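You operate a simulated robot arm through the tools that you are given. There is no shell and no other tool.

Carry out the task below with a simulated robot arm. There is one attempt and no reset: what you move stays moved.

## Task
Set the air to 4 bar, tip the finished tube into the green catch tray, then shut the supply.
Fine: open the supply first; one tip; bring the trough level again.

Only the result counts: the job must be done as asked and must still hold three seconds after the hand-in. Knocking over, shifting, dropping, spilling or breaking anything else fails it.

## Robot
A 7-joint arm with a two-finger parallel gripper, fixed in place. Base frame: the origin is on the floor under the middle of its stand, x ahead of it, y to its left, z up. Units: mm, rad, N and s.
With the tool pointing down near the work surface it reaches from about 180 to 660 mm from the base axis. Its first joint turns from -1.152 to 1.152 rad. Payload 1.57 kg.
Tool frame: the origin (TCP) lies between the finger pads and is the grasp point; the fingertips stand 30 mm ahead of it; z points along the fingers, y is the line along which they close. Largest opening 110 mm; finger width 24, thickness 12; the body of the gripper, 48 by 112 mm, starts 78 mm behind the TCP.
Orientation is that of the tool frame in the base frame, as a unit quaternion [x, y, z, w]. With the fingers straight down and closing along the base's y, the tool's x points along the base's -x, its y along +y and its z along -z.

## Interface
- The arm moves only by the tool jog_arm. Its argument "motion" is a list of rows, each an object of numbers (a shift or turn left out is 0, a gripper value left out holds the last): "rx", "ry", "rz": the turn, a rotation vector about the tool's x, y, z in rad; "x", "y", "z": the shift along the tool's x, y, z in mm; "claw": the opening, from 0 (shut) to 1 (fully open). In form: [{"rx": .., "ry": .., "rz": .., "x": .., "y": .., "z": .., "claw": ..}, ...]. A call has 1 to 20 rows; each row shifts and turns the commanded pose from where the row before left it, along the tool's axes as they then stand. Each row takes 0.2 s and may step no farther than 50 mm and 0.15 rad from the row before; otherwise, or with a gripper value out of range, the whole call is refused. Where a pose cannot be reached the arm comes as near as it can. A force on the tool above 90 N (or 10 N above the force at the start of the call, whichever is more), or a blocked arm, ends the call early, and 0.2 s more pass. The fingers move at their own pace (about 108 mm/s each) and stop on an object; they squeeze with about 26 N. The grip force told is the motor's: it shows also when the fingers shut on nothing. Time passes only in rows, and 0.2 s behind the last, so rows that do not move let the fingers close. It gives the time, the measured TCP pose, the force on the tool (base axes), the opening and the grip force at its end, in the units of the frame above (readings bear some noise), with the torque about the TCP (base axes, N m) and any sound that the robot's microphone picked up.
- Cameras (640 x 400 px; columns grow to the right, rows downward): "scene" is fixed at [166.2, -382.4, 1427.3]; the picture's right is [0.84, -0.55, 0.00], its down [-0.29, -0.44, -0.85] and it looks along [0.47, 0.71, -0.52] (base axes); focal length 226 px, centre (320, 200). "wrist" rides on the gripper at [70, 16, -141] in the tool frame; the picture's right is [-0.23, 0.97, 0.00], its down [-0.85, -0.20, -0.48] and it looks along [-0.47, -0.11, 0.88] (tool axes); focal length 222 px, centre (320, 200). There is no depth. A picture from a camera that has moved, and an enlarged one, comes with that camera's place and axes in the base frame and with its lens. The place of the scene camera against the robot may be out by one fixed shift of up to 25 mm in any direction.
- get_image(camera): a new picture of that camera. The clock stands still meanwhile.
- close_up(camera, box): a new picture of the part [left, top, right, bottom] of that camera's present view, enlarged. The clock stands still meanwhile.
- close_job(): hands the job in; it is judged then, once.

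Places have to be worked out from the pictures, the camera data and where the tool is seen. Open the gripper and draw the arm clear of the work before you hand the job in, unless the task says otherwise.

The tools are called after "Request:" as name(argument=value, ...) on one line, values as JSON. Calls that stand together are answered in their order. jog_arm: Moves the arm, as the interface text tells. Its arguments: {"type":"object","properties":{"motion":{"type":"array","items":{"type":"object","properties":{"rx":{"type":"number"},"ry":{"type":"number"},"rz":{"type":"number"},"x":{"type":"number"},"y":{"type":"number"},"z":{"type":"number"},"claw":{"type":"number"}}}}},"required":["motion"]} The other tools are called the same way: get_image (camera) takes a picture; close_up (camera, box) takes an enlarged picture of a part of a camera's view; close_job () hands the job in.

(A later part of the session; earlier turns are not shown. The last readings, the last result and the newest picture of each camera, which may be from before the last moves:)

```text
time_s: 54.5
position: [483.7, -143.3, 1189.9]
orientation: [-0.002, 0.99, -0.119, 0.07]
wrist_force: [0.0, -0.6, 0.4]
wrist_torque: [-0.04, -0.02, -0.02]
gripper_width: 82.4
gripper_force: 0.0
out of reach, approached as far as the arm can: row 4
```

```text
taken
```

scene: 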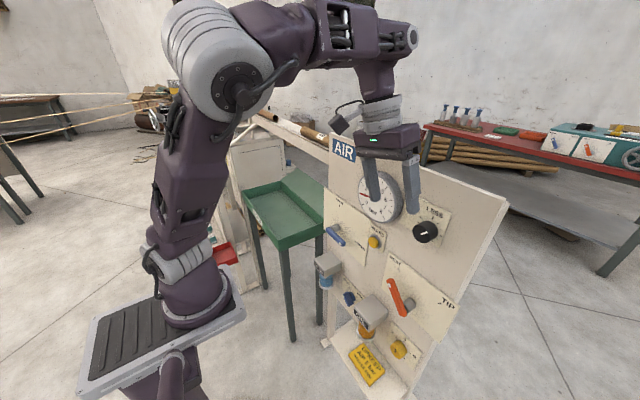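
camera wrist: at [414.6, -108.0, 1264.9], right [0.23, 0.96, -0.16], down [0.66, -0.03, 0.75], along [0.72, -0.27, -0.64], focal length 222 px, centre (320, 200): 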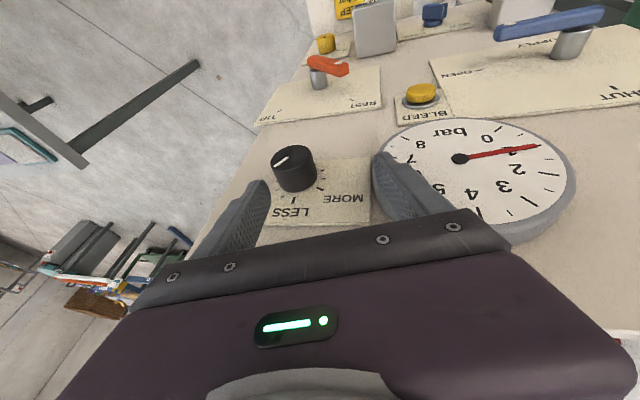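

Clear of the panel. I remove the remaining sideways tilt to bring the tool to the natural vertical posture.

Request:
jog_arm(motion=[{"rx": -0.077, "rz": 0.011}, {"rx": -0.077, "rz": 0.011}, {"rx": -0.077, "rz": 0.011}])

Request:
get_image(camera="scene")

Request:
get_image(camera="wrist")

```text
time_s: 55.3
position: [491.0, -141.2, 1190.5]
orientation: [0.006, 0.997, -0.002, 0.072]
wrist_force: [-0.6, 0.5, -0.4]
wrist_torque: [0.02, 0.0, -0.02]
gripper_width: 82.7
gripper_force: 0.0
out of reach, approached as far as the arm can: row 1, 2
```

```text
taken
```

scene: 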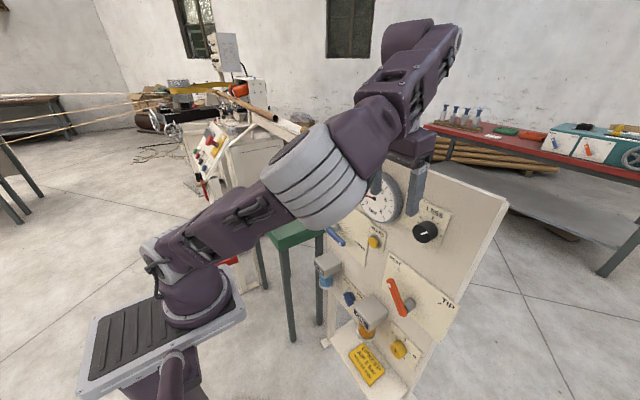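

```text
taken
camera wrist: at [402.3, -121.3, 1320.5], right [0.24, 0.97, 0.03], down [0.77, -0.21, 0.6], along [0.59, -0.12, -0.8], focal length 222 px, centre (320, 200)
```

wrist: 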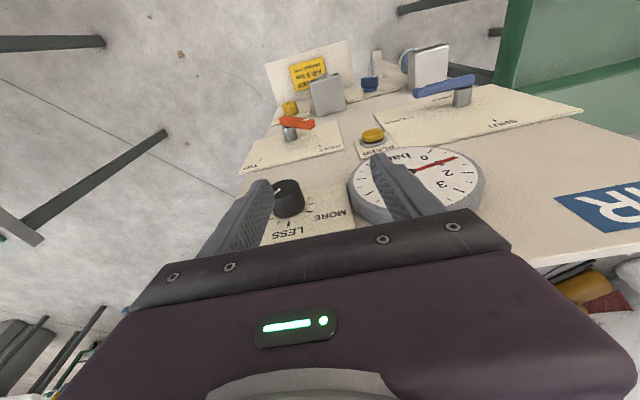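

The arm solver jumped to an elbow-forward posture (elbow near the panel), though nothing is touched. I move the tool up and back in small steps, toward the starting region, to recover the elbow-up posture, checking as I go.

Request:
jog_arm(motion=[{"x": 13.2, "z": -27.2}, {"x": 13.2, "z": -27.2}])

Request:
get_image(camera="scene")

```text
time_s: 55.9
position: [463.9, -136.4, 1242.8]
orientation: [0.005, 0.997, -0.002, 0.073]
wrist_force: [0.4, -0.1, 0.5]
wrist_torque: [-0.02, 0.01, 0.01]
gripper_width: 82.4
gripper_force: 0.0
out of reach, approached as far as the arm can: row 2
```

```text
taken
```

scene: 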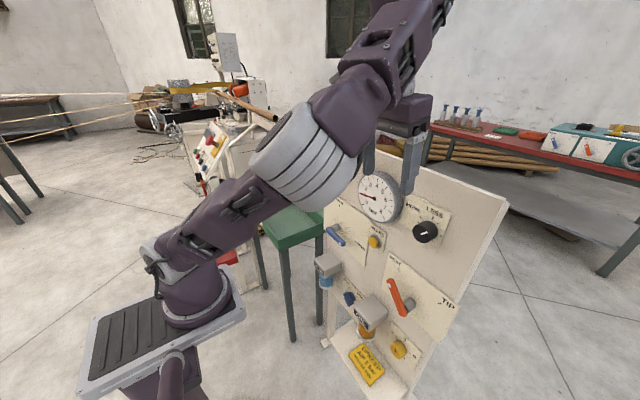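

The arm is unfolding. I continue up and back.

Request:
jog_arm(motion=[{"x": 17, "z": -22}, {"x": 17, "z": -22}])

Request:
get_image(camera="scene")

```text
time_s: 56.5
position: [444.2, -101.5, 1275.7]
orientation: [0.005, 0.997, -0.002, 0.073]
wrist_force: [-0.8, -0.5, -0.1]
wrist_torque: [0.01, 0.02, 0.0]
gripper_width: 82.5
gripper_force: 0.2
out of reach, approached as far as the arm can: row 1, 2
```

```text
taken
```

scene: 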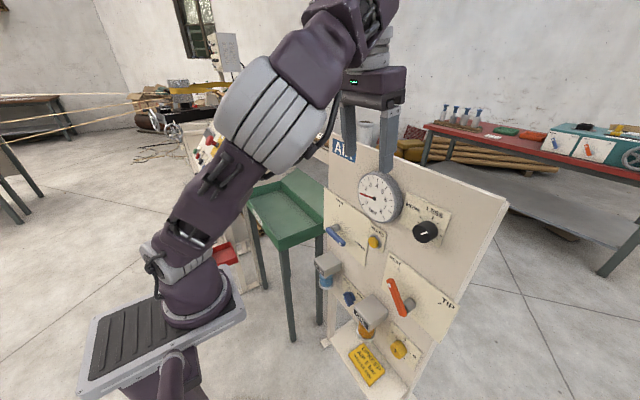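

Still unwinding, drifting left as it goes. I continue toward the initial pose region.

Request:
jog_arm(motion=[{"x": 20, "z": -13}, {"x": 20, "z": -13}, {"x": 20, "z": -8}])

Request:
get_image(camera="scene")

```text
time_s: 57.3
position: [445.3, -101.4, 1275.0]
orientation: [0.005, 0.997, -0.002, 0.072]
wrist_force: [-1.0, 0.6, -0.3]
wrist_torque: [0.01, 0.0, 0.0]
gripper_width: 82.5
gripper_force: 0.0
out of reach, approached as far as the arm can: row 1, 2, 3
```

```text
taken
```

scene: 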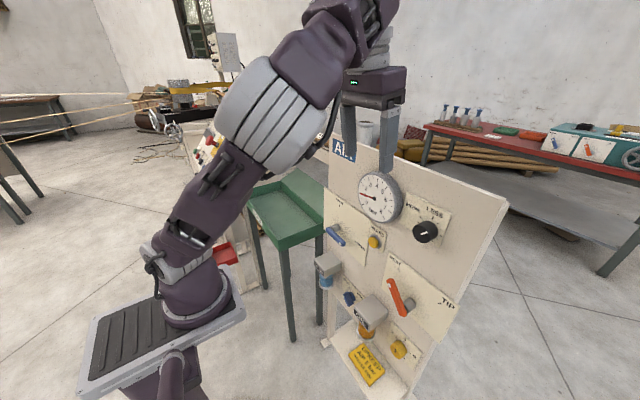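

No motion that way. I try sideways (+y) to let the elbow unwind.

Request:
jog_arm(motion=[{"y": 20}, {"y": 20}, {"y": 20}])

Request:
get_image(camera="scene")

```text
time_s: 58.1
position: [445.8, -43.4, 1276.4]
orientation: [0.005, 0.997, -0.002, 0.073]
wrist_force: [0.0, -0.1, -0.3]
wrist_torque: [-0.02, 0.01, 0.02]
gripper_width: 82.7
gripper_force: 0.0
```

```text
taken
```

scene: 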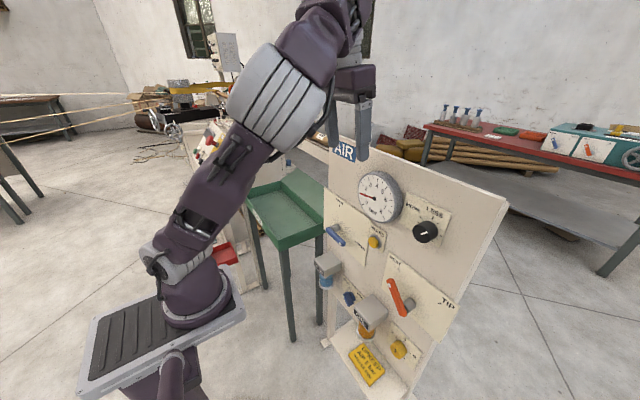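

That worked freely. Now I try moving back from here.

Request:
jog_arm(motion=[{"y": 15, "x": 15, "z": -2}, {"y": 15, "x": 15, "z": -2}, {"x": 20, "z": -3}])

Request:
get_image(camera="scene")

```text
time_s: 58.9
position: [395.1, -10.6, 1274.4]
orientation: [0.006, 0.997, -0.002, 0.074]
wrist_force: [1.0, -1.0, 0.5]
wrist_torque: [0.01, 0.0, 0.0]
gripper_width: 82.3
gripper_force: 0.0
```

```text
taken
```

scene: 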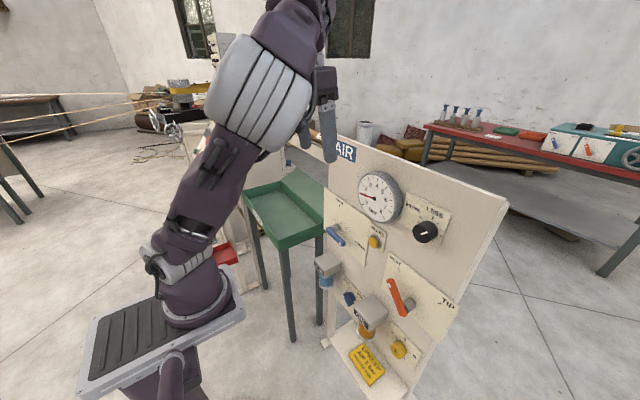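

It keeps unwinding (the elbow is now out to the side rather than forward). I continue back and left.

Request:
jog_arm(motion=[{"y": 15, "x": 20, "z": -3}, {"y": 15, "x": 20, "z": -3}, {"x": 20, "z": -3}])

Request:
get_image(camera="scene")

```text
time_s: 59.7
position: [333.5, 18.6, 1276.1]
orientation: [0.004, 0.997, -0.002, 0.073]
wrist_force: [0.1, 0.2, 1.1]
wrist_torque: [0.01, -0.02, 0.01]
gripper_width: 82.7
gripper_force: 0.1
```

```text
taken
```

scene: 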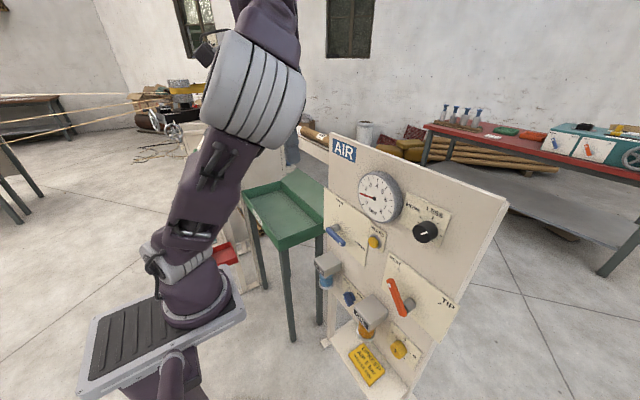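

The elbow is still out on the right side. Moving the hand left and lower should bring the elbow over the top; I try that in steps over free space.

Request:
jog_arm(motion=[{"y": 25, "z": 15}, {"y": 25, "z": 15}, {"y": 25, "z": 15}, {"y": 25, "z": 15}])

Request:
get_image(camera="scene")

```text
time_s: 60.7
position: [344.8, 117.6, 1215.1]
orientation: [0.006, 0.997, -0.002, 0.073]
wrist_force: [-0.6, -0.5, -0.5]
wrist_torque: [0.02, -0.04, 0.01]
gripper_width: 82.5
gripper_force: 0.1
```

```text
taken
```

scene: 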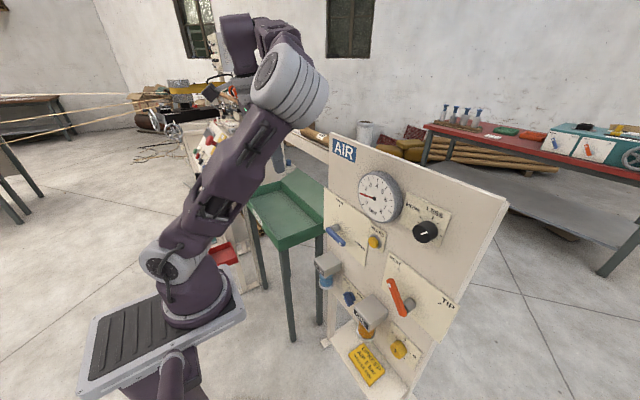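

The elbow is rising. I continue further left and lower over free space.

Request:
jog_arm(motion=[{"y": 20, "z": 25}, {"y": 20, "z": 25}, {"y": 20, "z": 25}, {"y": 15, "z": 25}])

Request:
get_image(camera="scene")

```text
time_s: 61.7
position: [361.2, 193.4, 1116.6]
orientation: [0.005, 0.997, -0.002, 0.073]
wrist_force: [-0.4, -0.8, 0.8]
wrist_torque: [0.01, -0.02, -0.01]
gripper_width: 82.5
gripper_force: 0.0
```

```text
taken
```

scene: 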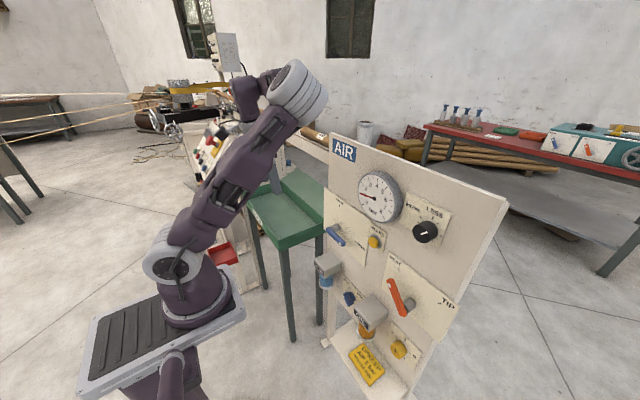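

I check whether the posture relaxes by itself with a few null rows.

Request:
jog_arm(motion=[{"x": 0}, {"x": 0}, {"x": 0}, {"x": 0}, {"x": 0}])

Request:
get_image(camera="scene")

Request:
get_image(camera="wrist")

```text
time_s: 62.9
position: [361.9, 192.0, 1116.5]
orientation: [0.005, 0.997, -0.002, 0.073]
wrist_force: [-0.5, -1.1, 0.4]
wrist_torque: [-0.02, 0.03, -0.02]
gripper_width: 82.4
gripper_force: 0.1
```

```text
taken
```

scene: 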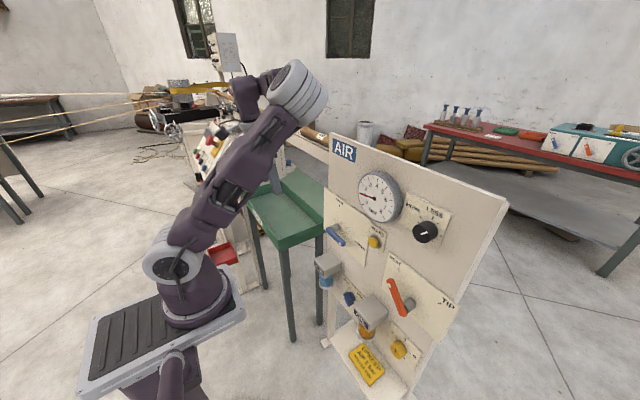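

```text
taken
camera wrist: at [272.5, 211.9, 1246.4], right [0.24, 0.97, 0.03], down [0.77, -0.21, 0.6], along [0.59, -0.12, -0.8], focal length 222 px, centre (320, 200)
```

wrist: 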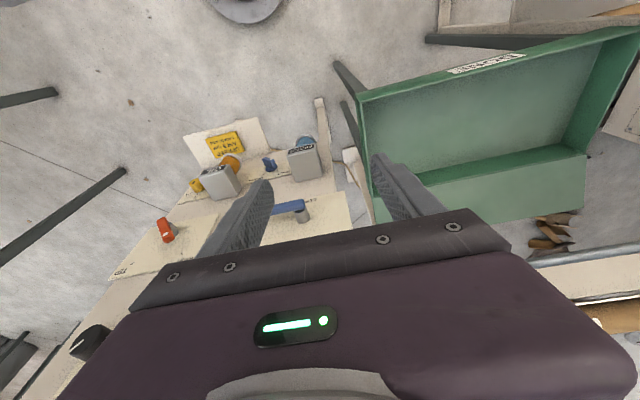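

No self-relaxation. The joint along the upper arm needs to unroll: that works best with the upper arm vertical. I move the hand up and back to the left, then will swing it to the right at short radius.

Request:
jog_arm(motion=[{"x": 15.2, "y": 3, "z": -27.5}, {"x": 15.2, "y": 3, "z": -27.5}, {"x": 15.2, "y": 3, "z": -27.5}, {"x": 15.2, "y": 3, "z": -27.5}, {"x": 15.2, "y": 3, "z": -27.5}])

Request:
get_image(camera="scene")

```text
time_s: 64.1
position: [264.8, 206.5, 1241.6]
orientation: [0.005, 0.997, -0.003, 0.073]
wrist_force: [0.1, 0.8, 0.5]
wrist_torque: [-0.02, -0.04, 0.02]
gripper_width: 82.5
gripper_force: 0.2
```

```text
taken
```

scene: 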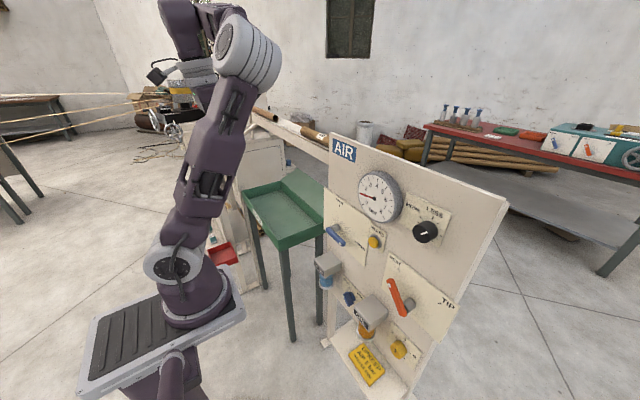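

Now swing the hand to the right along a short-radius arc at this height.

Request:
jog_arm(motion=[{"x": -32.2, "y": -23, "z": 4.7}, {"x": -32.2, "y": -23, "z": 4.7}, {"x": -18.3, "y": -25, "z": 2.7}, {"x": -18.3, "y": -25, "z": 2.7}, {"x": -8.4, "y": -27.5, "z": 1.2}, {"x": -8.4, "y": -27.5, "z": 1.2}, {"x": -1, "y": -27.5}, {"x": -1, "y": -27.5}])

Request:
get_image(camera="scene")

```text
time_s: 65.9
position: [385.6, 0.5, 1243.0]
orientation: [0.006, 0.997, -0.003, 0.073]
wrist_force: [-1.2, 0.1, 0.0]
wrist_torque: [0.03, 0.02, -0.04]
gripper_width: 82.6
gripper_force: 0.0
```

```text
taken
```

scene: 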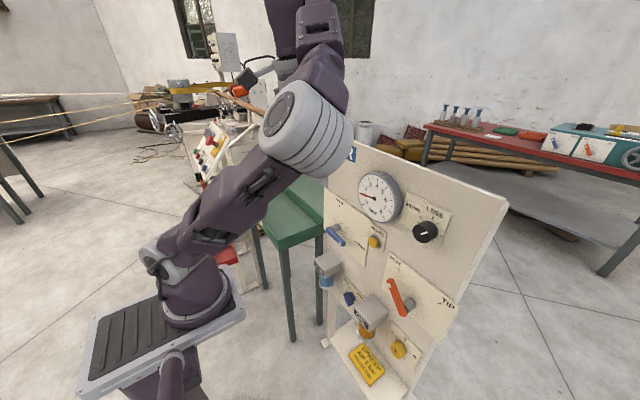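

Swinging left at short radius reduces the elbow swivel, swinging right at longer radius should keep it. I do the short-radius left swing (higher, closer to the column) first.

Request:
jog_arm(motion=[{"x": 27.8, "z": -17.5}, {"x": 27.8, "z": -17.5}, {"x": 27.8, "z": -17.5}, {"x": 9.9, "y": 37.5, "z": -1.4}, {"x": 9.9, "y": 37.5, "z": -1.4}, {"x": 27.2, "y": 27.5, "z": -4}, {"x": 27.2, "y": 27.5, "z": -4}, {"x": 37.1, "y": 10, "z": -5.4}, {"x": 37.1, "y": 10, "z": -5.4}])

Request:
get_image(camera="scene")

```text
time_s: 67.9
position: [147.5, 167.8, 1269.6]
orientation: [0.006, 0.997, -0.003, 0.073]
wrist_force: [-0.2, -1.0, -0.4]
wrist_torque: [0.0, -0.04, -0.02]
gripper_width: 82.4
gripper_force: 0.0
out of reach, approached as far as the arm can: row 3
```

```text
taken
```

scene: 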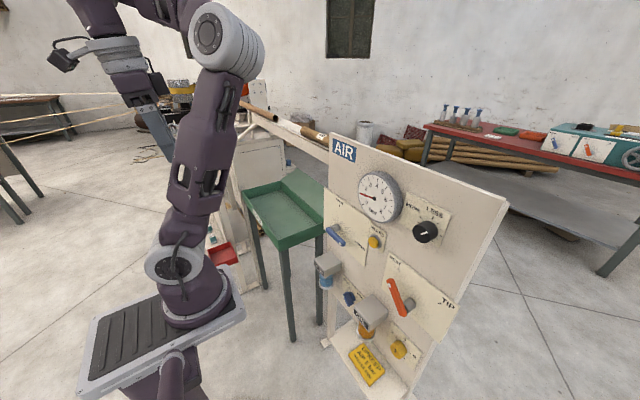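

Good progress. Now I extend outward to the left and lower, to then swing right at long radius.

Request:
jog_arm(motion=[{"x": -13.7, "y": 25.7, "z": 29.4}, {"x": -13.7, "y": 25.7, "z": 29.4}, {"x": -13.7, "y": 25.7, "z": 29.4}, {"x": -13.7, "y": 25.7, "z": 29.4}, {"x": -13.7, "y": 25.7, "z": 29.4}, {"x": -13.7, "y": 20, "z": 29.4}, {"x": -13.7, "y": 10, "z": 29.4}])

Request:
get_image(camera="scene")

```text
time_s: 69.5
position: [274.3, 325.5, 1079.2]
orientation: [0.005, 0.997, -0.002, 0.073]
wrist_force: [-0.1, 1.2, 0.0]
wrist_torque: [-0.01, -0.01, 0.0]
gripper_width: 82.4
gripper_force: 0.2
```

```text
taken
```

scene: 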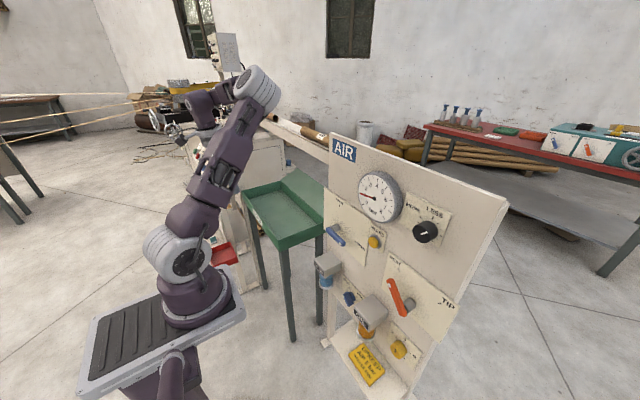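

Elbow swivel held. Now swing right along the long-radius arc.

Request:
jog_arm(motion=[{"x": -29.5, "y": -19.5, "z": 4.3}, {"x": -29.5, "y": -19.5, "z": 4.3}, {"x": -29.5, "y": -19.5, "z": 4.3}, {"x": -29.5, "y": -19.5, "z": 4.3}, {"x": -23.1, "y": -33, "z": 3.4}, {"x": -23.1, "y": -33, "z": 3.4}])

Request:
get_image(camera="scene")

```text
time_s: 70.9
position: [442.3, 179.0, 1078.6]
orientation: [0.005, 0.997, -0.002, 0.074]
wrist_force: [-0.2, -0.6, 0.6]
wrist_torque: [0.01, 0.01, -0.01]
gripper_width: 82.7
gripper_force: 0.1
```

```text
taken
```

scene: 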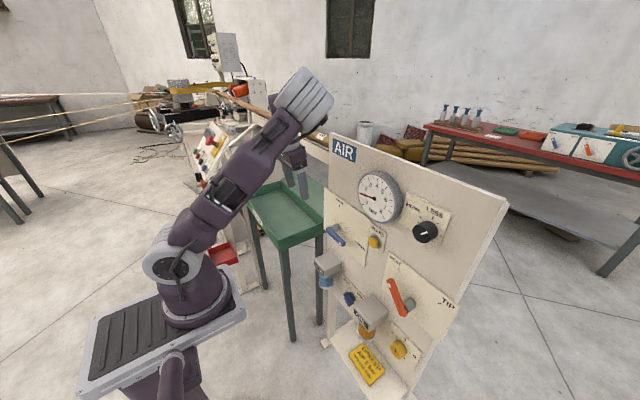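

Swivel stays put while swinging right. I continue the long-radius swing to the right, well in front of the panel.

Request:
jog_arm(motion=[{"x": -8, "y": -39.5, "z": 1.2}, {"x": -8, "y": -39.5, "z": 1.2}, {"x": -2.5, "y": -35.5}, {"x": -2.5, "y": -35.5}, {"x": 5, "y": -39.5, "z": -0.7}, {"x": 5, "y": -39.5, "z": -0.7}, {"x": 9.9, "y": -35, "z": -1.4}])

Request:
get_image(camera="scene")

```text
time_s: 72.5
position: [437.3, -84.5, 1081.2]
orientation: [0.007, 0.997, -0.002, 0.074]
wrist_force: [0.1, 0.4, 0.2]
wrist_torque: [0.01, -0.03, -0.01]
gripper_width: 82.7
gripper_force: 0.0
```

```text
taken
```

scene: 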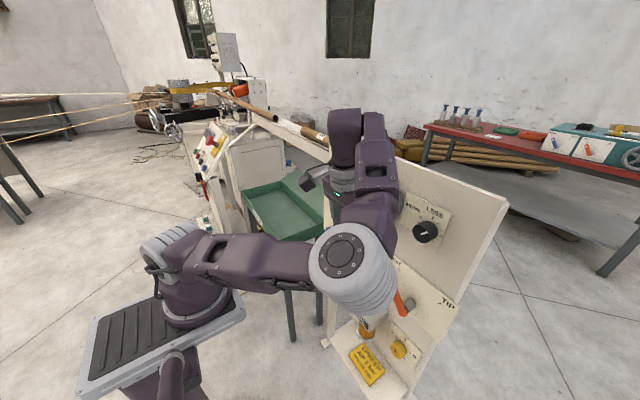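

The swivel returned to the side as I came right, so that loop gained little. I'll use the first joint's right-hand stop: swinging the hand further right should force the other joints to unroll.

Request:
jog_arm(motion=[{"x": 15.6, "y": -33.7, "z": -2.3}, {"x": 15.6, "y": -33.7, "z": -2.3}, {"x": 15.6, "y": -33.7, "z": -2.3}, {"x": 15.6, "y": -33.7, "z": -2.3}])

Request:
get_image(camera="scene")

```text
time_s: 73.5
position: [446.6, -129.7, 1076.2]
orientation: [0.005, 0.997, -0.003, 0.073]
wrist_force: [-0.8, 0.2, -0.9]
wrist_torque: [0.01, 0.0, -0.01]
gripper_width: 82.6
gripper_force: 0.0
out of reach, approached as far as the arm can: row 1, 2, 3, 4
```

```text
taken
```

scene: 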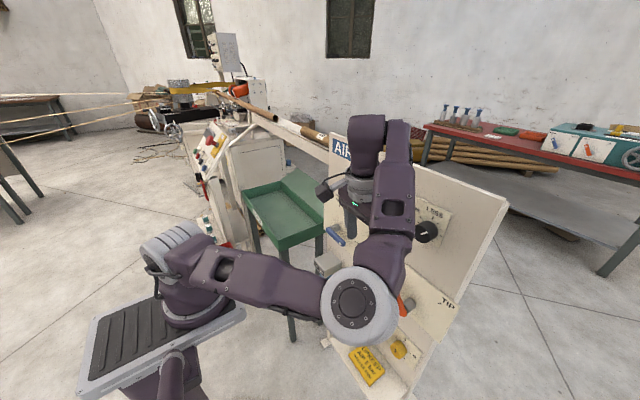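

Pushing right makes the elbow sink, which is the wrong way. Tilting the tool to point right went together with a raised elbow before, so I move back left/up a bit and tilt the tool sideways to see how the elbow reacts.

Request:
jog_arm(motion=[{"y": 25, "z": -20, "x": 8}, {"y": 25, "z": -20, "x": 8}, {"y": 25, "z": -20, "x": 8}, {"rx": 0.14, "rz": -0.02}, {"rx": 0.14, "rz": -0.02}, {"rx": 0.14, "rz": -0.02}, {"rx": 0.14, "rz": -0.02}])

Request:
get_image(camera="scene")

```text
time_s: 75.1
position: [413.8, -52.8, 1131.0]
orientation: [-0.015, 0.957, -0.281, 0.069]
wrist_force: [0.5, 0.3, 0.2]
wrist_torque: [0.01, 0.01, 0.02]
gripper_width: 82.4
gripper_force: 0.1
```

```text
taken
```

scene: 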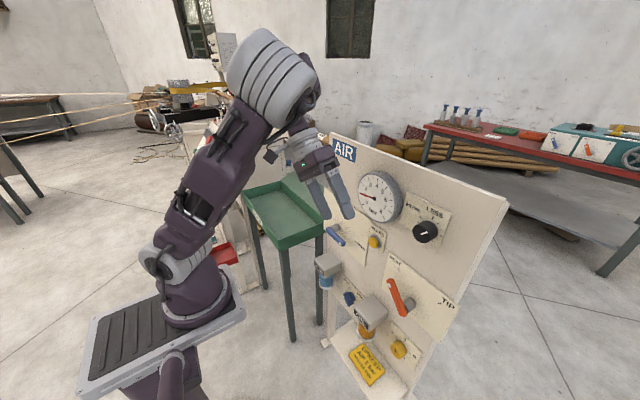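

Very good: tilting the tool to the right lifted the elbow back up. I continue tilting a bit more.

Request:
jog_arm(motion=[{"rx": 0.14, "rz": -0.02}, {"rx": 0.14, "rz": -0.02}, {"rx": 0.14, "rz": -0.02}])

Request:
get_image(camera="scene")

```text
time_s: 75.9
position: [414.7, -51.5, 1131.0]
orientation: [-0.028, 0.876, -0.477, 0.062]
wrist_force: [1.1, 0.1, 0.9]
wrist_torque: [0.0, -0.02, 0.0]
gripper_width: 82.6
gripper_force: 0.1
```

```text
taken
```

scene: 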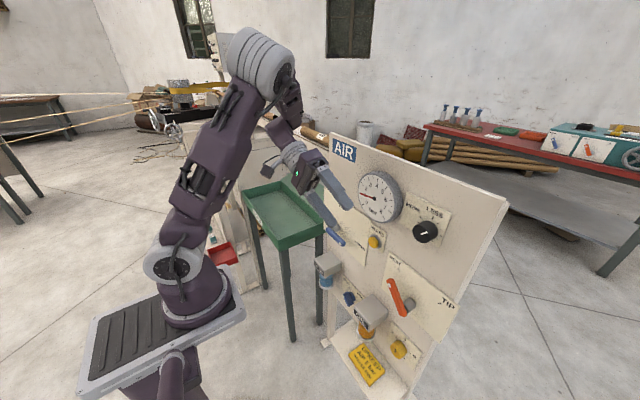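

The elbow is nearly up now. I bring the tool back to vertical by turning about the wrist (hand moves left and down), so the upper arm need not move.

Request:
jog_arm(motion=[{"rx": -0.139, "rz": 0.02, "y": 34.6}, {"rx": -0.139, "rz": 0.02, "y": 34.6}, {"rx": -0.139, "rz": 0.02, "y": 34.6}, {"rx": -0.139, "rz": 0.02, "y": 34.6}, {"rx": -0.139, "rz": 0.02, "y": 34.6}, {"rx": -0.139, "rz": 0.02, "y": 34.6}, {"rx": -0.139, "rz": 0.02, "y": 34.6}])

Request:
get_image(camera="scene")

```text
time_s: 77.5
position: [415.5, 142.6, 1004.3]
orientation: [0.007, 0.997, -0.005, 0.073]
wrist_force: [-0.6, -0.8, -0.1]
wrist_torque: [0.02, 0.03, 0.04]
gripper_width: 82.5
gripper_force: 0.0
```

```text
taken
```

scene: 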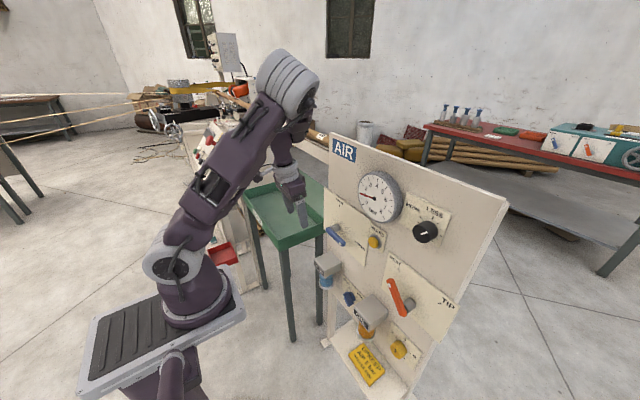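

Good. To improve further, I tilt again about the wrist, then carry the tilted hand to the right before levelling it there.

Request:
jog_arm(motion=[{"rx": 0.139, "rz": -0.02, "y": -34.6}, {"rx": 0.139, "rz": -0.02, "y": -34.6}, {"rx": 0.139, "rz": -0.02, "y": -34.6}, {"rx": 0.139, "rz": -0.02, "y": -34.6}, {"rx": 0.139, "rz": -0.02, "y": -34.6}, {"rx": 0.139, "rz": -0.02, "y": -34.6}, {"rx": 0.139, "rz": -0.02, "y": -34.6}, {"y": -34.4, "z": 29.4}, {"y": -34.4, "z": 29.4}])

Request:
get_image(camera="scene")

```text
time_s: 79.5
position: [419.4, -154.3, 1128.6]
orientation: [-0.029, 0.877, -0.476, 0.061]
wrist_force: [0.3, 0.9, -0.4]
wrist_torque: [0.05, 0.0, 0.03]
gripper_width: 82.6
gripper_force: 0.1
```

```text
taken
```

scene: 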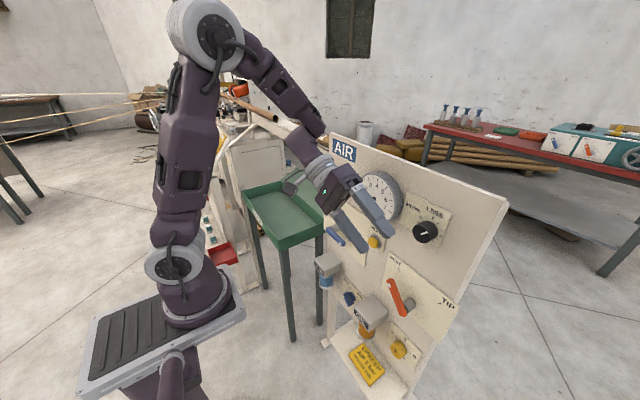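

Excellent — the elbow is fully up again. I level the tool by turning about the wrist.

Request:
jog_arm(motion=[{"rx": -0.139, "rz": 0.02, "y": 34.6}, {"rx": -0.139, "rz": 0.02, "y": 34.6}, {"rx": -0.139, "rz": 0.02, "y": 34.6}, {"rx": -0.139, "rz": 0.02, "y": 34.6}, {"rx": -0.139, "rz": 0.02, "y": 34.6}, {"rx": -0.139, "rz": 0.02, "y": 34.6}, {"rx": -0.139, "rz": 0.02, "y": 34.6}])

Request:
get_image(camera="scene")

Request:
get_image(camera="wrist")

```text
time_s: 81.1
position: [424.9, 41.5, 1003.6]
orientation: [0.006, 0.997, -0.005, 0.073]
wrist_force: [-0.3, 0.4, -0.2]
wrist_torque: [-0.02, -0.03, -0.05]
gripper_width: 82.5
gripper_force: 0.0
```

```text
taken
```

scene: 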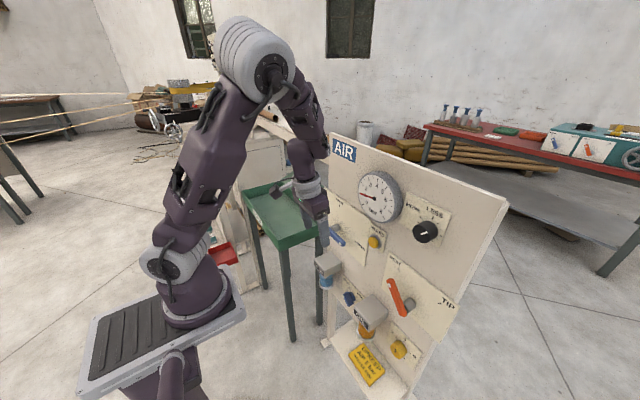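

```text
taken
camera wrist: at [335.5, 62.3, 1133.8], right [0.24, 0.97, 0.02], down [0.77, -0.2, 0.6], along [0.59, -0.12, -0.8], focal length 222 px, centre (320, 200)
```

wrist: 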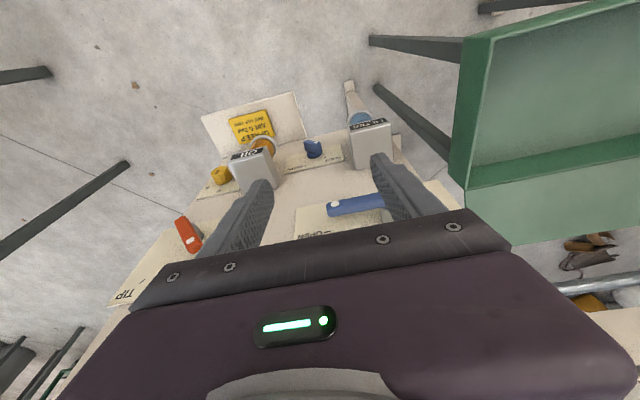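

The posture is nearly normal again. Next I approach the regulator with a steeper tool (65°) so the wrist stays far from its singular posture: rise, move right, pitch, then tilt −30° for the start of a clockwise stroke.

Request:
jog_arm(motion=[{"x": -4.9, "z": -33.7}, {"x": -4.9, "z": -33.7}, {"x": -4.9, "z": -33.7}, {"x": -4.9, "z": -33.7}, {"x": -4.9, "z": -33.7}, {"y": -38}, {"y": -38}, {"y": -38}, {"y": -38}, {"y": -38}])

Request:
get_image(camera="scene")

```text
time_s: 83.3
position: [450.8, -124.6, 1171.8]
orientation: [0.005, 0.997, -0.006, 0.073]
wrist_force: [-0.2, 0.4, -0.2]
wrist_torque: [0.02, 0.01, 0.05]
gripper_width: 82.3
gripper_force: 0.0
out of reach, approached as far as the arm can: row 9, 10
```

```text
taken
```

scene: 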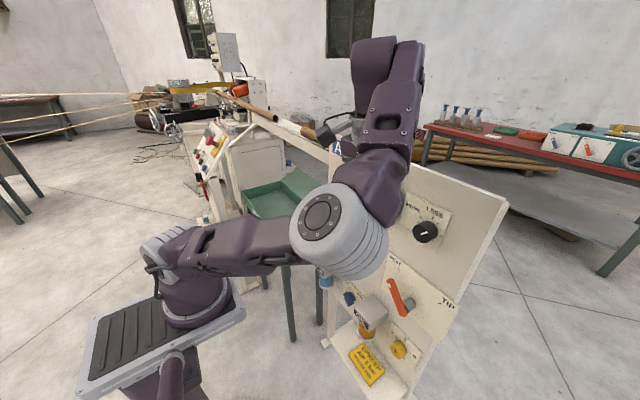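

Moving right with a vertical tool let the elbow fall to the right again. I repeat the recovery: left a bit, then tilt the tool right.

Request:
jog_arm(motion=[{"y": 25}, {"y": 25, "z": 10}, {"y": 25, "z": 10}, {"rx": 0.14, "rz": -0.02}, {"rx": 0.14, "rz": -0.02}, {"rx": 0.14, "rz": -0.02}, {"rx": 0.14, "rz": -0.02}, {"rx": 0.14, "rz": -0.02}, {"rx": 0.14, "rz": -0.02}, {"rx": 0.14, "rz": -0.02}])

Request:
get_image(camera="scene")

```text
time_s: 85.5
position: [452.2, -48.0, 1151.4]
orientation: [-0.026, 0.874, -0.48, 0.062]
wrist_force: [0.3, 0.4, -0.2]
wrist_torque: [0.05, 0.01, -0.02]
gripper_width: 82.5
gripper_force: 0.0
```

```text
taken
```

scene: 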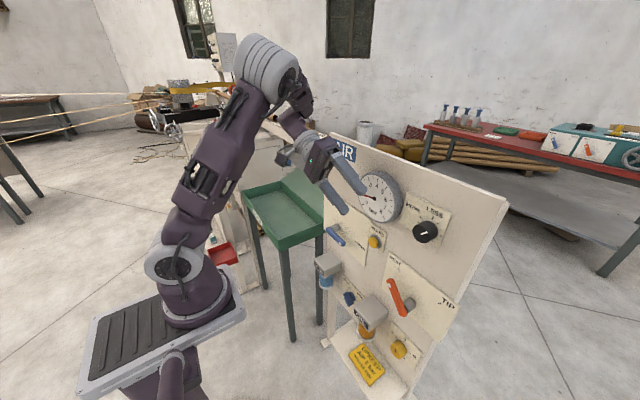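

Elbow is up again. I carry the tilted hand to the right, keeping the tilt.

Request:
jog_arm(motion=[{"x": 10, "y": -23.4, "z": 35.8}, {"x": 10, "y": -23.4, "z": 35.8}, {"x": 5, "y": -23.4, "z": 35.8}])

Request:
get_image(camera="scene")

```text
time_s: 86.3
position: [443.4, -177.5, 1151.0]
orientation: [-0.027, 0.875, -0.479, 0.061]
wrist_force: [0.2, -0.8, -0.2]
wrist_torque: [0.0, 0.0, 0.0]
gripper_width: 82.5
gripper_force: 0.1
```

```text
taken
```

scene: 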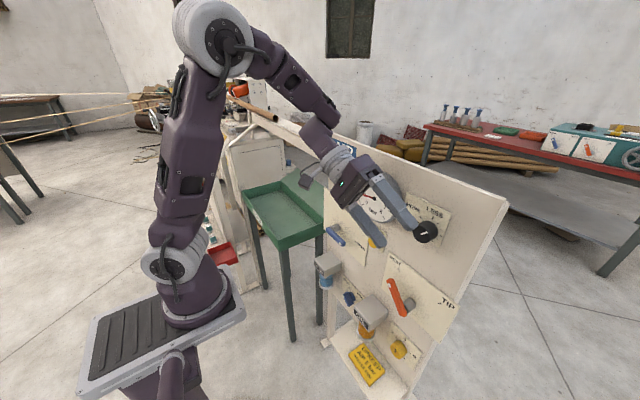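

Elbow is properly up. I back the wrist off a little, then rotate about the wrist to the grasp orientation (65° slope, about −45° tilt).

Request:
jog_arm(motion=[{"x": 13.5, "y": -19.8, "z": -8}, {"x": 13.5, "y": -19.8, "z": -8}, {"rx": -0.1064, "rz": 0.015, "y": 26.6}, {"rx": -0.1064, "rz": 0.015, "y": 26.6}, {"ry": -0.15, "x": -37.5, "claw": 0.6}, {"ry": -0.15, "x": -37.5}])

Request:
get_image(camera="scene")

Request:
get_image(camera="wrist")

```text
time_s: 87.7
position: [486.5, -148.5, 1158.1]
orientation: [-0.078, 0.901, -0.375, 0.203]
wrist_force: [-0.7, -0.3, 0.4]
wrist_torque: [0.02, 0.01, 0.01]
gripper_width: 65.8
gripper_force: 0.1
```

```text
taken
```

scene: 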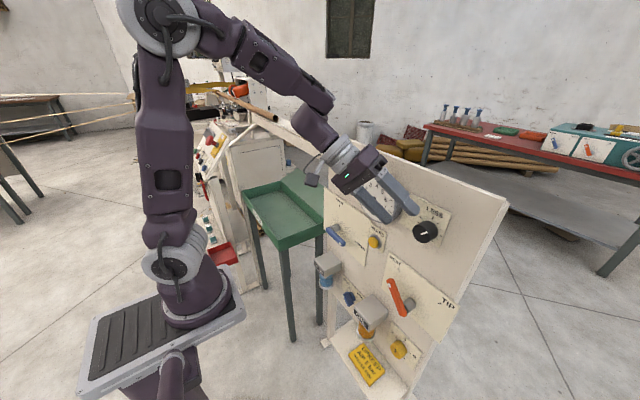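

```text
taken
camera wrist: at [364.3, -65.5, 1215.9], right [0.22, 0.76, -0.62], down [0.57, 0.42, 0.71], along [0.79, -0.51, -0.34], focal length 222 px, centre (320, 200)
```

wrist: 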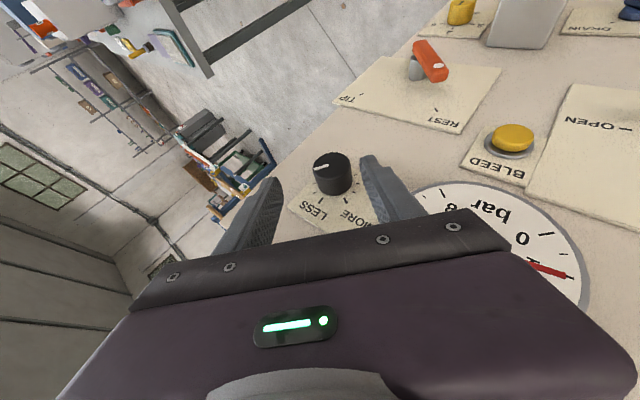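

Posture is excellent now. I line up laterally with the knob axis and advance most of the way.

Request:
jog_arm(motion=[{"x": -8, "y": 3.2, "z": 8}, {"x": -8, "y": 3.1, "z": 12}, {"z": 13}, {"z": 12}])

Request:
get_image(camera="wrist")

Request:
close_up(camera="scene", box=[340, 160, 500, 260])

```text
time_s: 88.7
position: [519.5, -170.6, 1132.5]
orientation: [-0.077, 0.901, -0.375, 0.203]
wrist_force: [-0.5, -0.1, 0.1]
wrist_torque: [0.02, 0.02, -0.02]
gripper_width: 65.8
gripper_force: 0.0
```

```text
taken
camera wrist: at [397.8, -86.2, 1189.2], right [0.22, 0.75, -0.62], down [0.57, 0.42, 0.71], along [0.79, -0.51, -0.34], focal length 222 px, centre (320, 200)
```

wrist: 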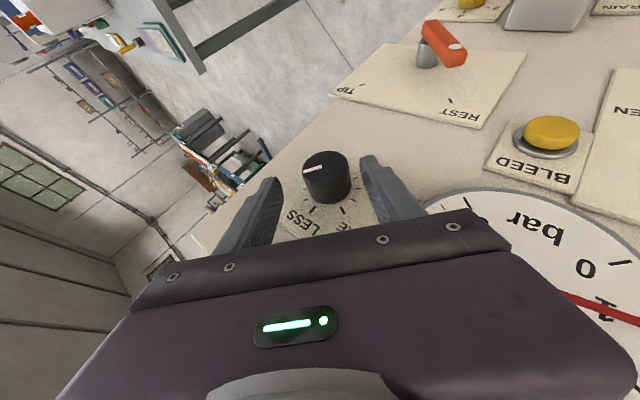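

```text
4.00 times, centred on (420, 210) of scene
camera zoom: at [166.2, -382.4, 1427.3], right [0.84, -0.55, 0.0], down [-0.29, -0.44, -0.85], along [0.47, 0.71, -0.52], focal length 906 px, centre (-80, 160)
```

zoom: 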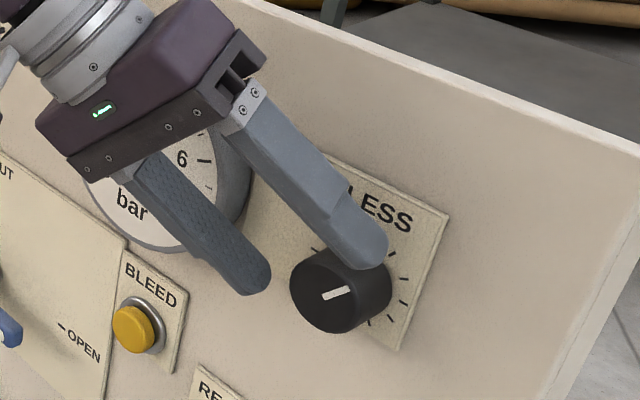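

Well centred. I advance the last 24 mm with a 3.5 mm correction and close on the knob.

Request:
jog_arm(motion=[{"y": 3.5, "z": 12}, {"z": 11.5}, {"claw": 0.25}, {"claw": 0.25}, {"x": 0}])

Request:
get_image(camera="wrist")

Request:
close_up(camera="scene", box=[340, 160, 500, 260])

```text
time_s: 89.9
position: [530.4, -180.9, 1113.6]
orientation: [-0.077, 0.902, -0.375, 0.201]
wrist_force: [-2.2, -0.1, 3.0]
wrist_torque: [-0.06, 0.29, 0.26]
gripper_width: 41.7
gripper_force: 45.3
```

```text
taken
camera wrist: at [407.4, -97.0, 1172.0], right [0.22, 0.75, -0.62], down [0.57, 0.42, 0.71], along [0.79, -0.51, -0.34], focal length 222 px, centre (320, 200)
```

wrist: 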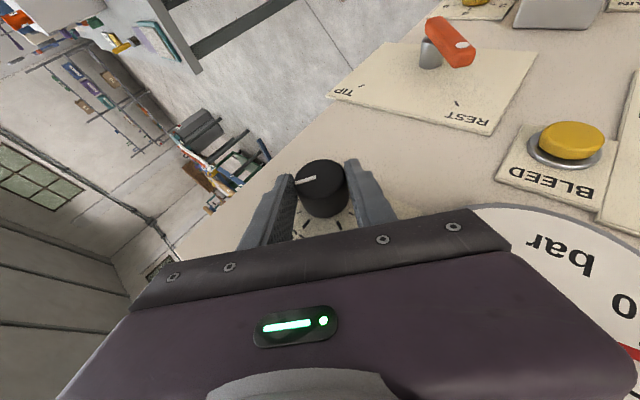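

```text
4.00 times, centred on (420, 210) of scene
camera zoom: at [166.1, -382.4, 1427.3], right [0.84, -0.55, 0.0], down [-0.29, -0.44, -0.85], along [0.47, 0.71, -0.52], focal length 906 px, centre (-80, 160)
```

zoom: 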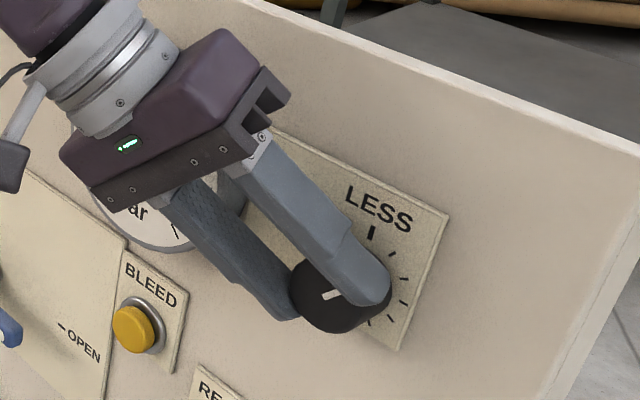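

Gripped firmly (41.7 mm), forces small. I turn clockwise about the knob axis by about 17° first and check everything.

Request:
jog_arm(motion=[{"rx": -0.0905, "ry": 0.0012, "rz": 0.0424, "y": -1.36}, {"rx": -0.0905, "ry": 0.0012, "rz": 0.0424, "y": -1.36}, {"rx": -0.0905, "ry": 0.0012, "rz": 0.0424, "y": -1.36}])

Request:
get_image(camera="wrist")

Request:
get_image(camera="scene")

```text
time_s: 90.7
position: [530.9, -185.3, 1118.3]
orientation: [-0.046, 0.946, -0.238, 0.215]
wrist_force: [12.6, -19.9, 24.6]
wrist_torque: [-0.6, 0.27, 0.38]
gripper_width: 41.2
gripper_force: 44.6
```

```text
taken
camera wrist: at [407.0, -121.9, 1196.5], right [0.22, 0.9, -0.37], down [0.57, 0.19, 0.8], along [0.8, -0.39, -0.47], focal length 222 px, centre (320, 200)
```

wrist: 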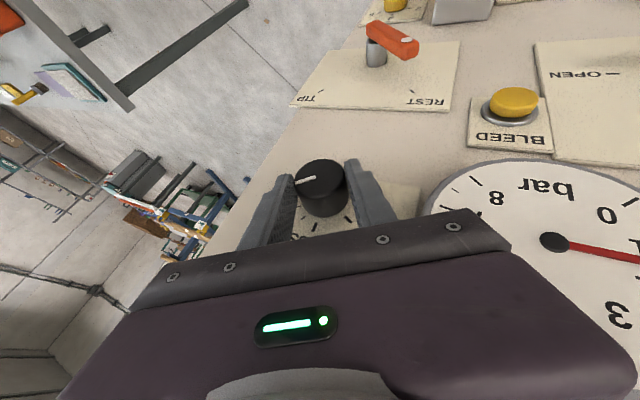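

```text
taken
```

scene: 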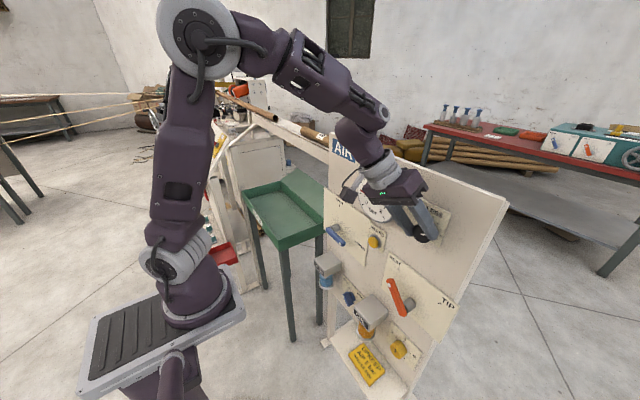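

The knob turned and the gauge is rising (about 1.6). There's some side force (≈29 N), meaning my axis is slightly off; I shift the hand a little along −y to relax it and read again.

Request:
jog_arm(motion=[{"y": -2}, {"x": 0}])

Request:
close_up(camera="wrist", box=[270, 130, 640, 361])

```text
time_s: 91.3
position: [528.9, -184.3, 1119.1]
orientation: [-0.047, 0.946, -0.237, 0.215]
wrist_force: [19.5, -19.5, 20.6]
wrist_torque: [-0.52, -1.13, 0.9]
gripper_width: 41.4
gripper_force: 44.9
```

```text
1.73 times, centred on (455, 246) of wrist
camera zoom: at [407.0, -122.4, 1196.9], right [0.22, 0.9, -0.37], down [0.57, 0.19, 0.8], along [0.79, -0.38, -0.47], focal length 384 px, centre (86, 121)
```

zoom: 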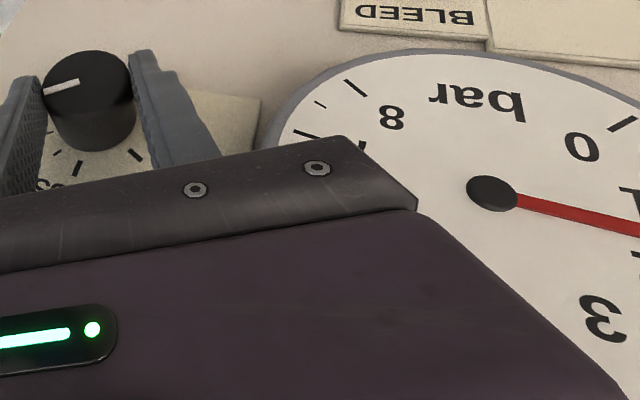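

Forces are tolerable and steady. I continue the clockwise turn by another ~17° with a slightly wider arc.

Request:
jog_arm(motion=[{"rx": -0.0903, "ry": 0.0015, "rz": 0.0429, "y": -2.2}, {"rx": -0.0903, "ry": 0.0015, "rz": 0.0429, "y": -2.2}, {"rx": -0.0903, "ry": 0.0015, "rz": 0.0429, "y": -2.2}])

Request:
get_image(camera="wrist")

Request:
get_image(camera="scene")

```text
time_s: 92.1
position: [542.2, -181.8, 1103.5]
orientation: [-0.009, 0.973, -0.1, 0.21]
wrist_force: [-41.3, -50.5, 27.0]
wrist_torque: [-0.67, 0.75, 0.5]
gripper_width: 64.6
gripper_force: 20.8
out of reach, approached as far as the arm can: row 2, 3
```

```text
taken
camera wrist: at [421.8, -141.7, 1200.0], right [0.23, 0.97, -0.1], down [0.58, -0.05, 0.81], along [0.78, -0.25, -0.57], focal length 222 px, centre (320, 200)
```

wrist: 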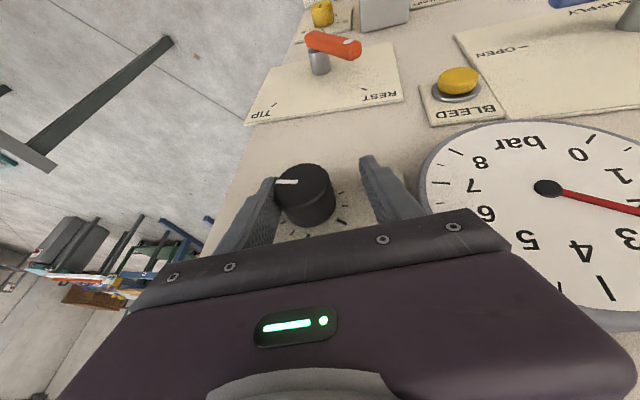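

```text
taken
```

scene: 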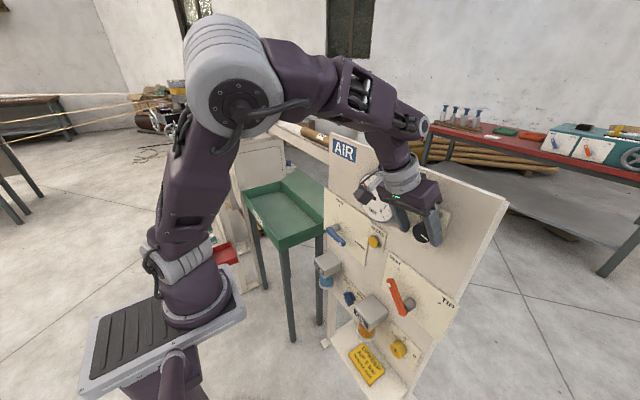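

The wrist's roll joint appears to be wound the wrong way round, which is why un-tilting on this side runs out of range. I release the knob and reverse: tilt back to the right while backing out.

Request:
jog_arm(motion=[{"claw": 0.65, "rx": 0.06, "rz": -0.0285, "x": 1.6, "y": -1.7, "z": -6.1}, {"rx": 0.06, "rz": -0.0285, "x": 1.6, "y": -1.7, "z": -6.1}, {"rx": 0.06, "rz": -0.0285, "x": 1.6, "y": -1.7, "z": -6.1}])

Request:
get_image(camera="wrist")

```text
time_s: 92.9
position: [537.5, -170.2, 1122.9]
orientation: [-0.037, 0.958, -0.186, 0.213]
wrist_force: [0.2, -0.2, -0.4]
wrist_torque: [-0.01, 0.02, 0.01]
gripper_width: 71.7
gripper_force: 0.1
```

```text
taken
camera wrist: at [414.9, -117.6, 1207.8], right [0.21, 0.94, -0.27], down [0.57, 0.11, 0.81], along [0.79, -0.33, -0.51], focal length 222 px, centre (320, 200)
```

wrist: 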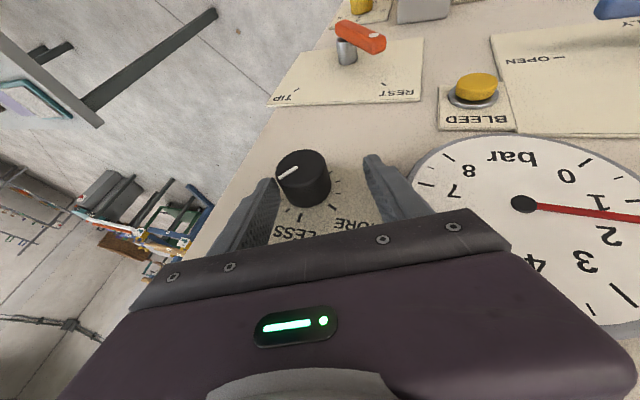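

Contact-free. I back out along the tool axis, tilting slightly more to the right as I go.

Request:
jog_arm(motion=[{"z": -10, "y": -4}, {"rx": 0.05, "rz": -0.024, "z": -12, "y": -4}, {"rx": 0.05, "rz": -0.024, "z": -15}, {"rx": 0.05, "rz": -0.024, "z": -18}, {"rx": 0.05, "rz": -0.024, "z": -18}])

Request:
get_image(camera="scene")

```text
time_s: 94.1
position: [506.2, -152.9, 1184.0]
orientation: [-0.059, 0.932, -0.294, 0.205]
wrist_force: [-0.6, 1.1, -0.1]
wrist_torque: [0.01, 0.01, 0.0]
gripper_width: 71.9
gripper_force: 0.0
```

```text
taken
```

scene: 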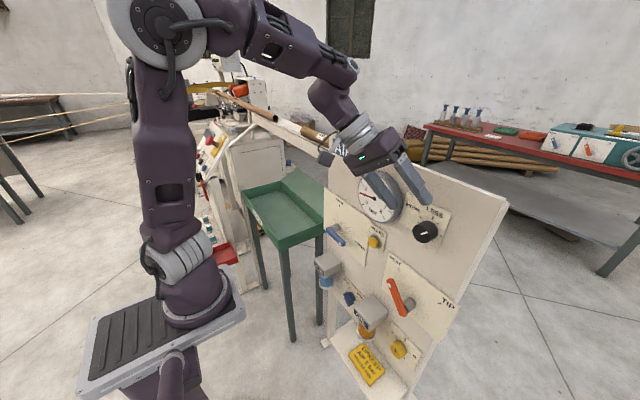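

Elbow is up and the hand is free. Now I unwind the wrist roll: bring the tool to point above the forearm line (shallow slope), then over to the left side, then down again. First, pitch up while backing off.

Request:
jog_arm(motion=[{"ry": -0.12, "x": 16.9, "y": 2, "z": -4}, {"ry": -0.12, "x": 15, "y": 2, "z": -8}, {"ry": -0.12, "x": 12, "y": 2, "z": -10}, {"ry": -0.1}])

Request:
get_image(camera="scene")

```text
time_s: 95.1
position: [455.6, -148.4, 1175.2]
orientation: [-0.125, 0.86, -0.272, 0.412]
wrist_force: [0.5, 0.5, 0.7]
wrist_torque: [0.01, 0.01, -0.06]
gripper_width: 71.6
gripper_force: 0.1
```

```text
taken
```

scene: 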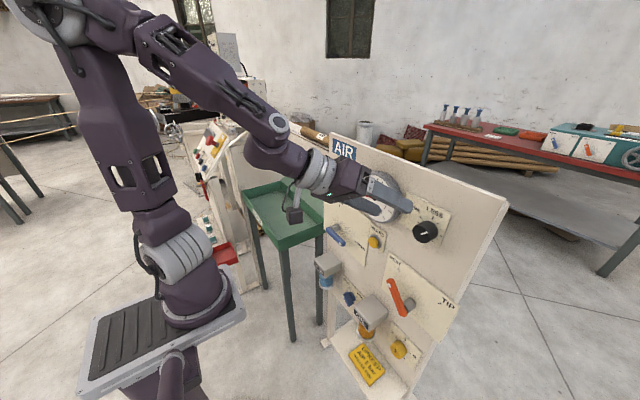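

That reproduces the earlier pose without trouble. Next rotate the tilt back to zero at this shallow slope (passing over the top of the forearm line to its left side).

Request:
jog_arm(motion=[{"rx": -0.0875, "rz": 0.1092}, {"rx": -0.0875, "rz": 0.1092}, {"rx": -0.0875, "rz": 0.1092}, {"rx": -0.0875, "rz": 0.1092}, {"rx": -0.0875, "rz": 0.1092}])

Request:
get_image(camera="scene")

```text
time_s: 96.3
position: [456.5, -148.2, 1176.7]
orientation: [0.025, 0.9, 0.041, 0.433]
wrist_force: [-0.4, 0.3, -0.2]
wrist_torque: [-0.01, 0.03, 0.0]
gripper_width: 71.2
gripper_force: 0.0
```

```text
taken
```

scene: 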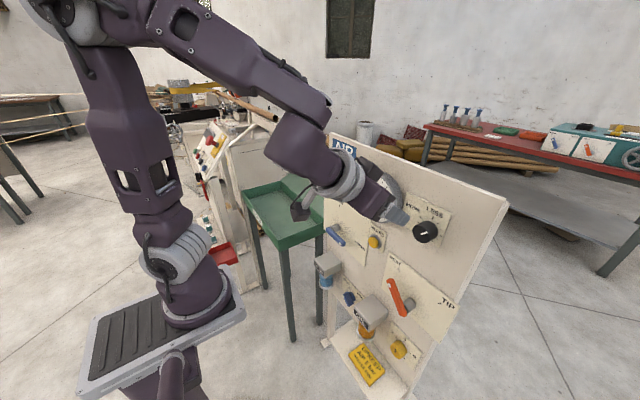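

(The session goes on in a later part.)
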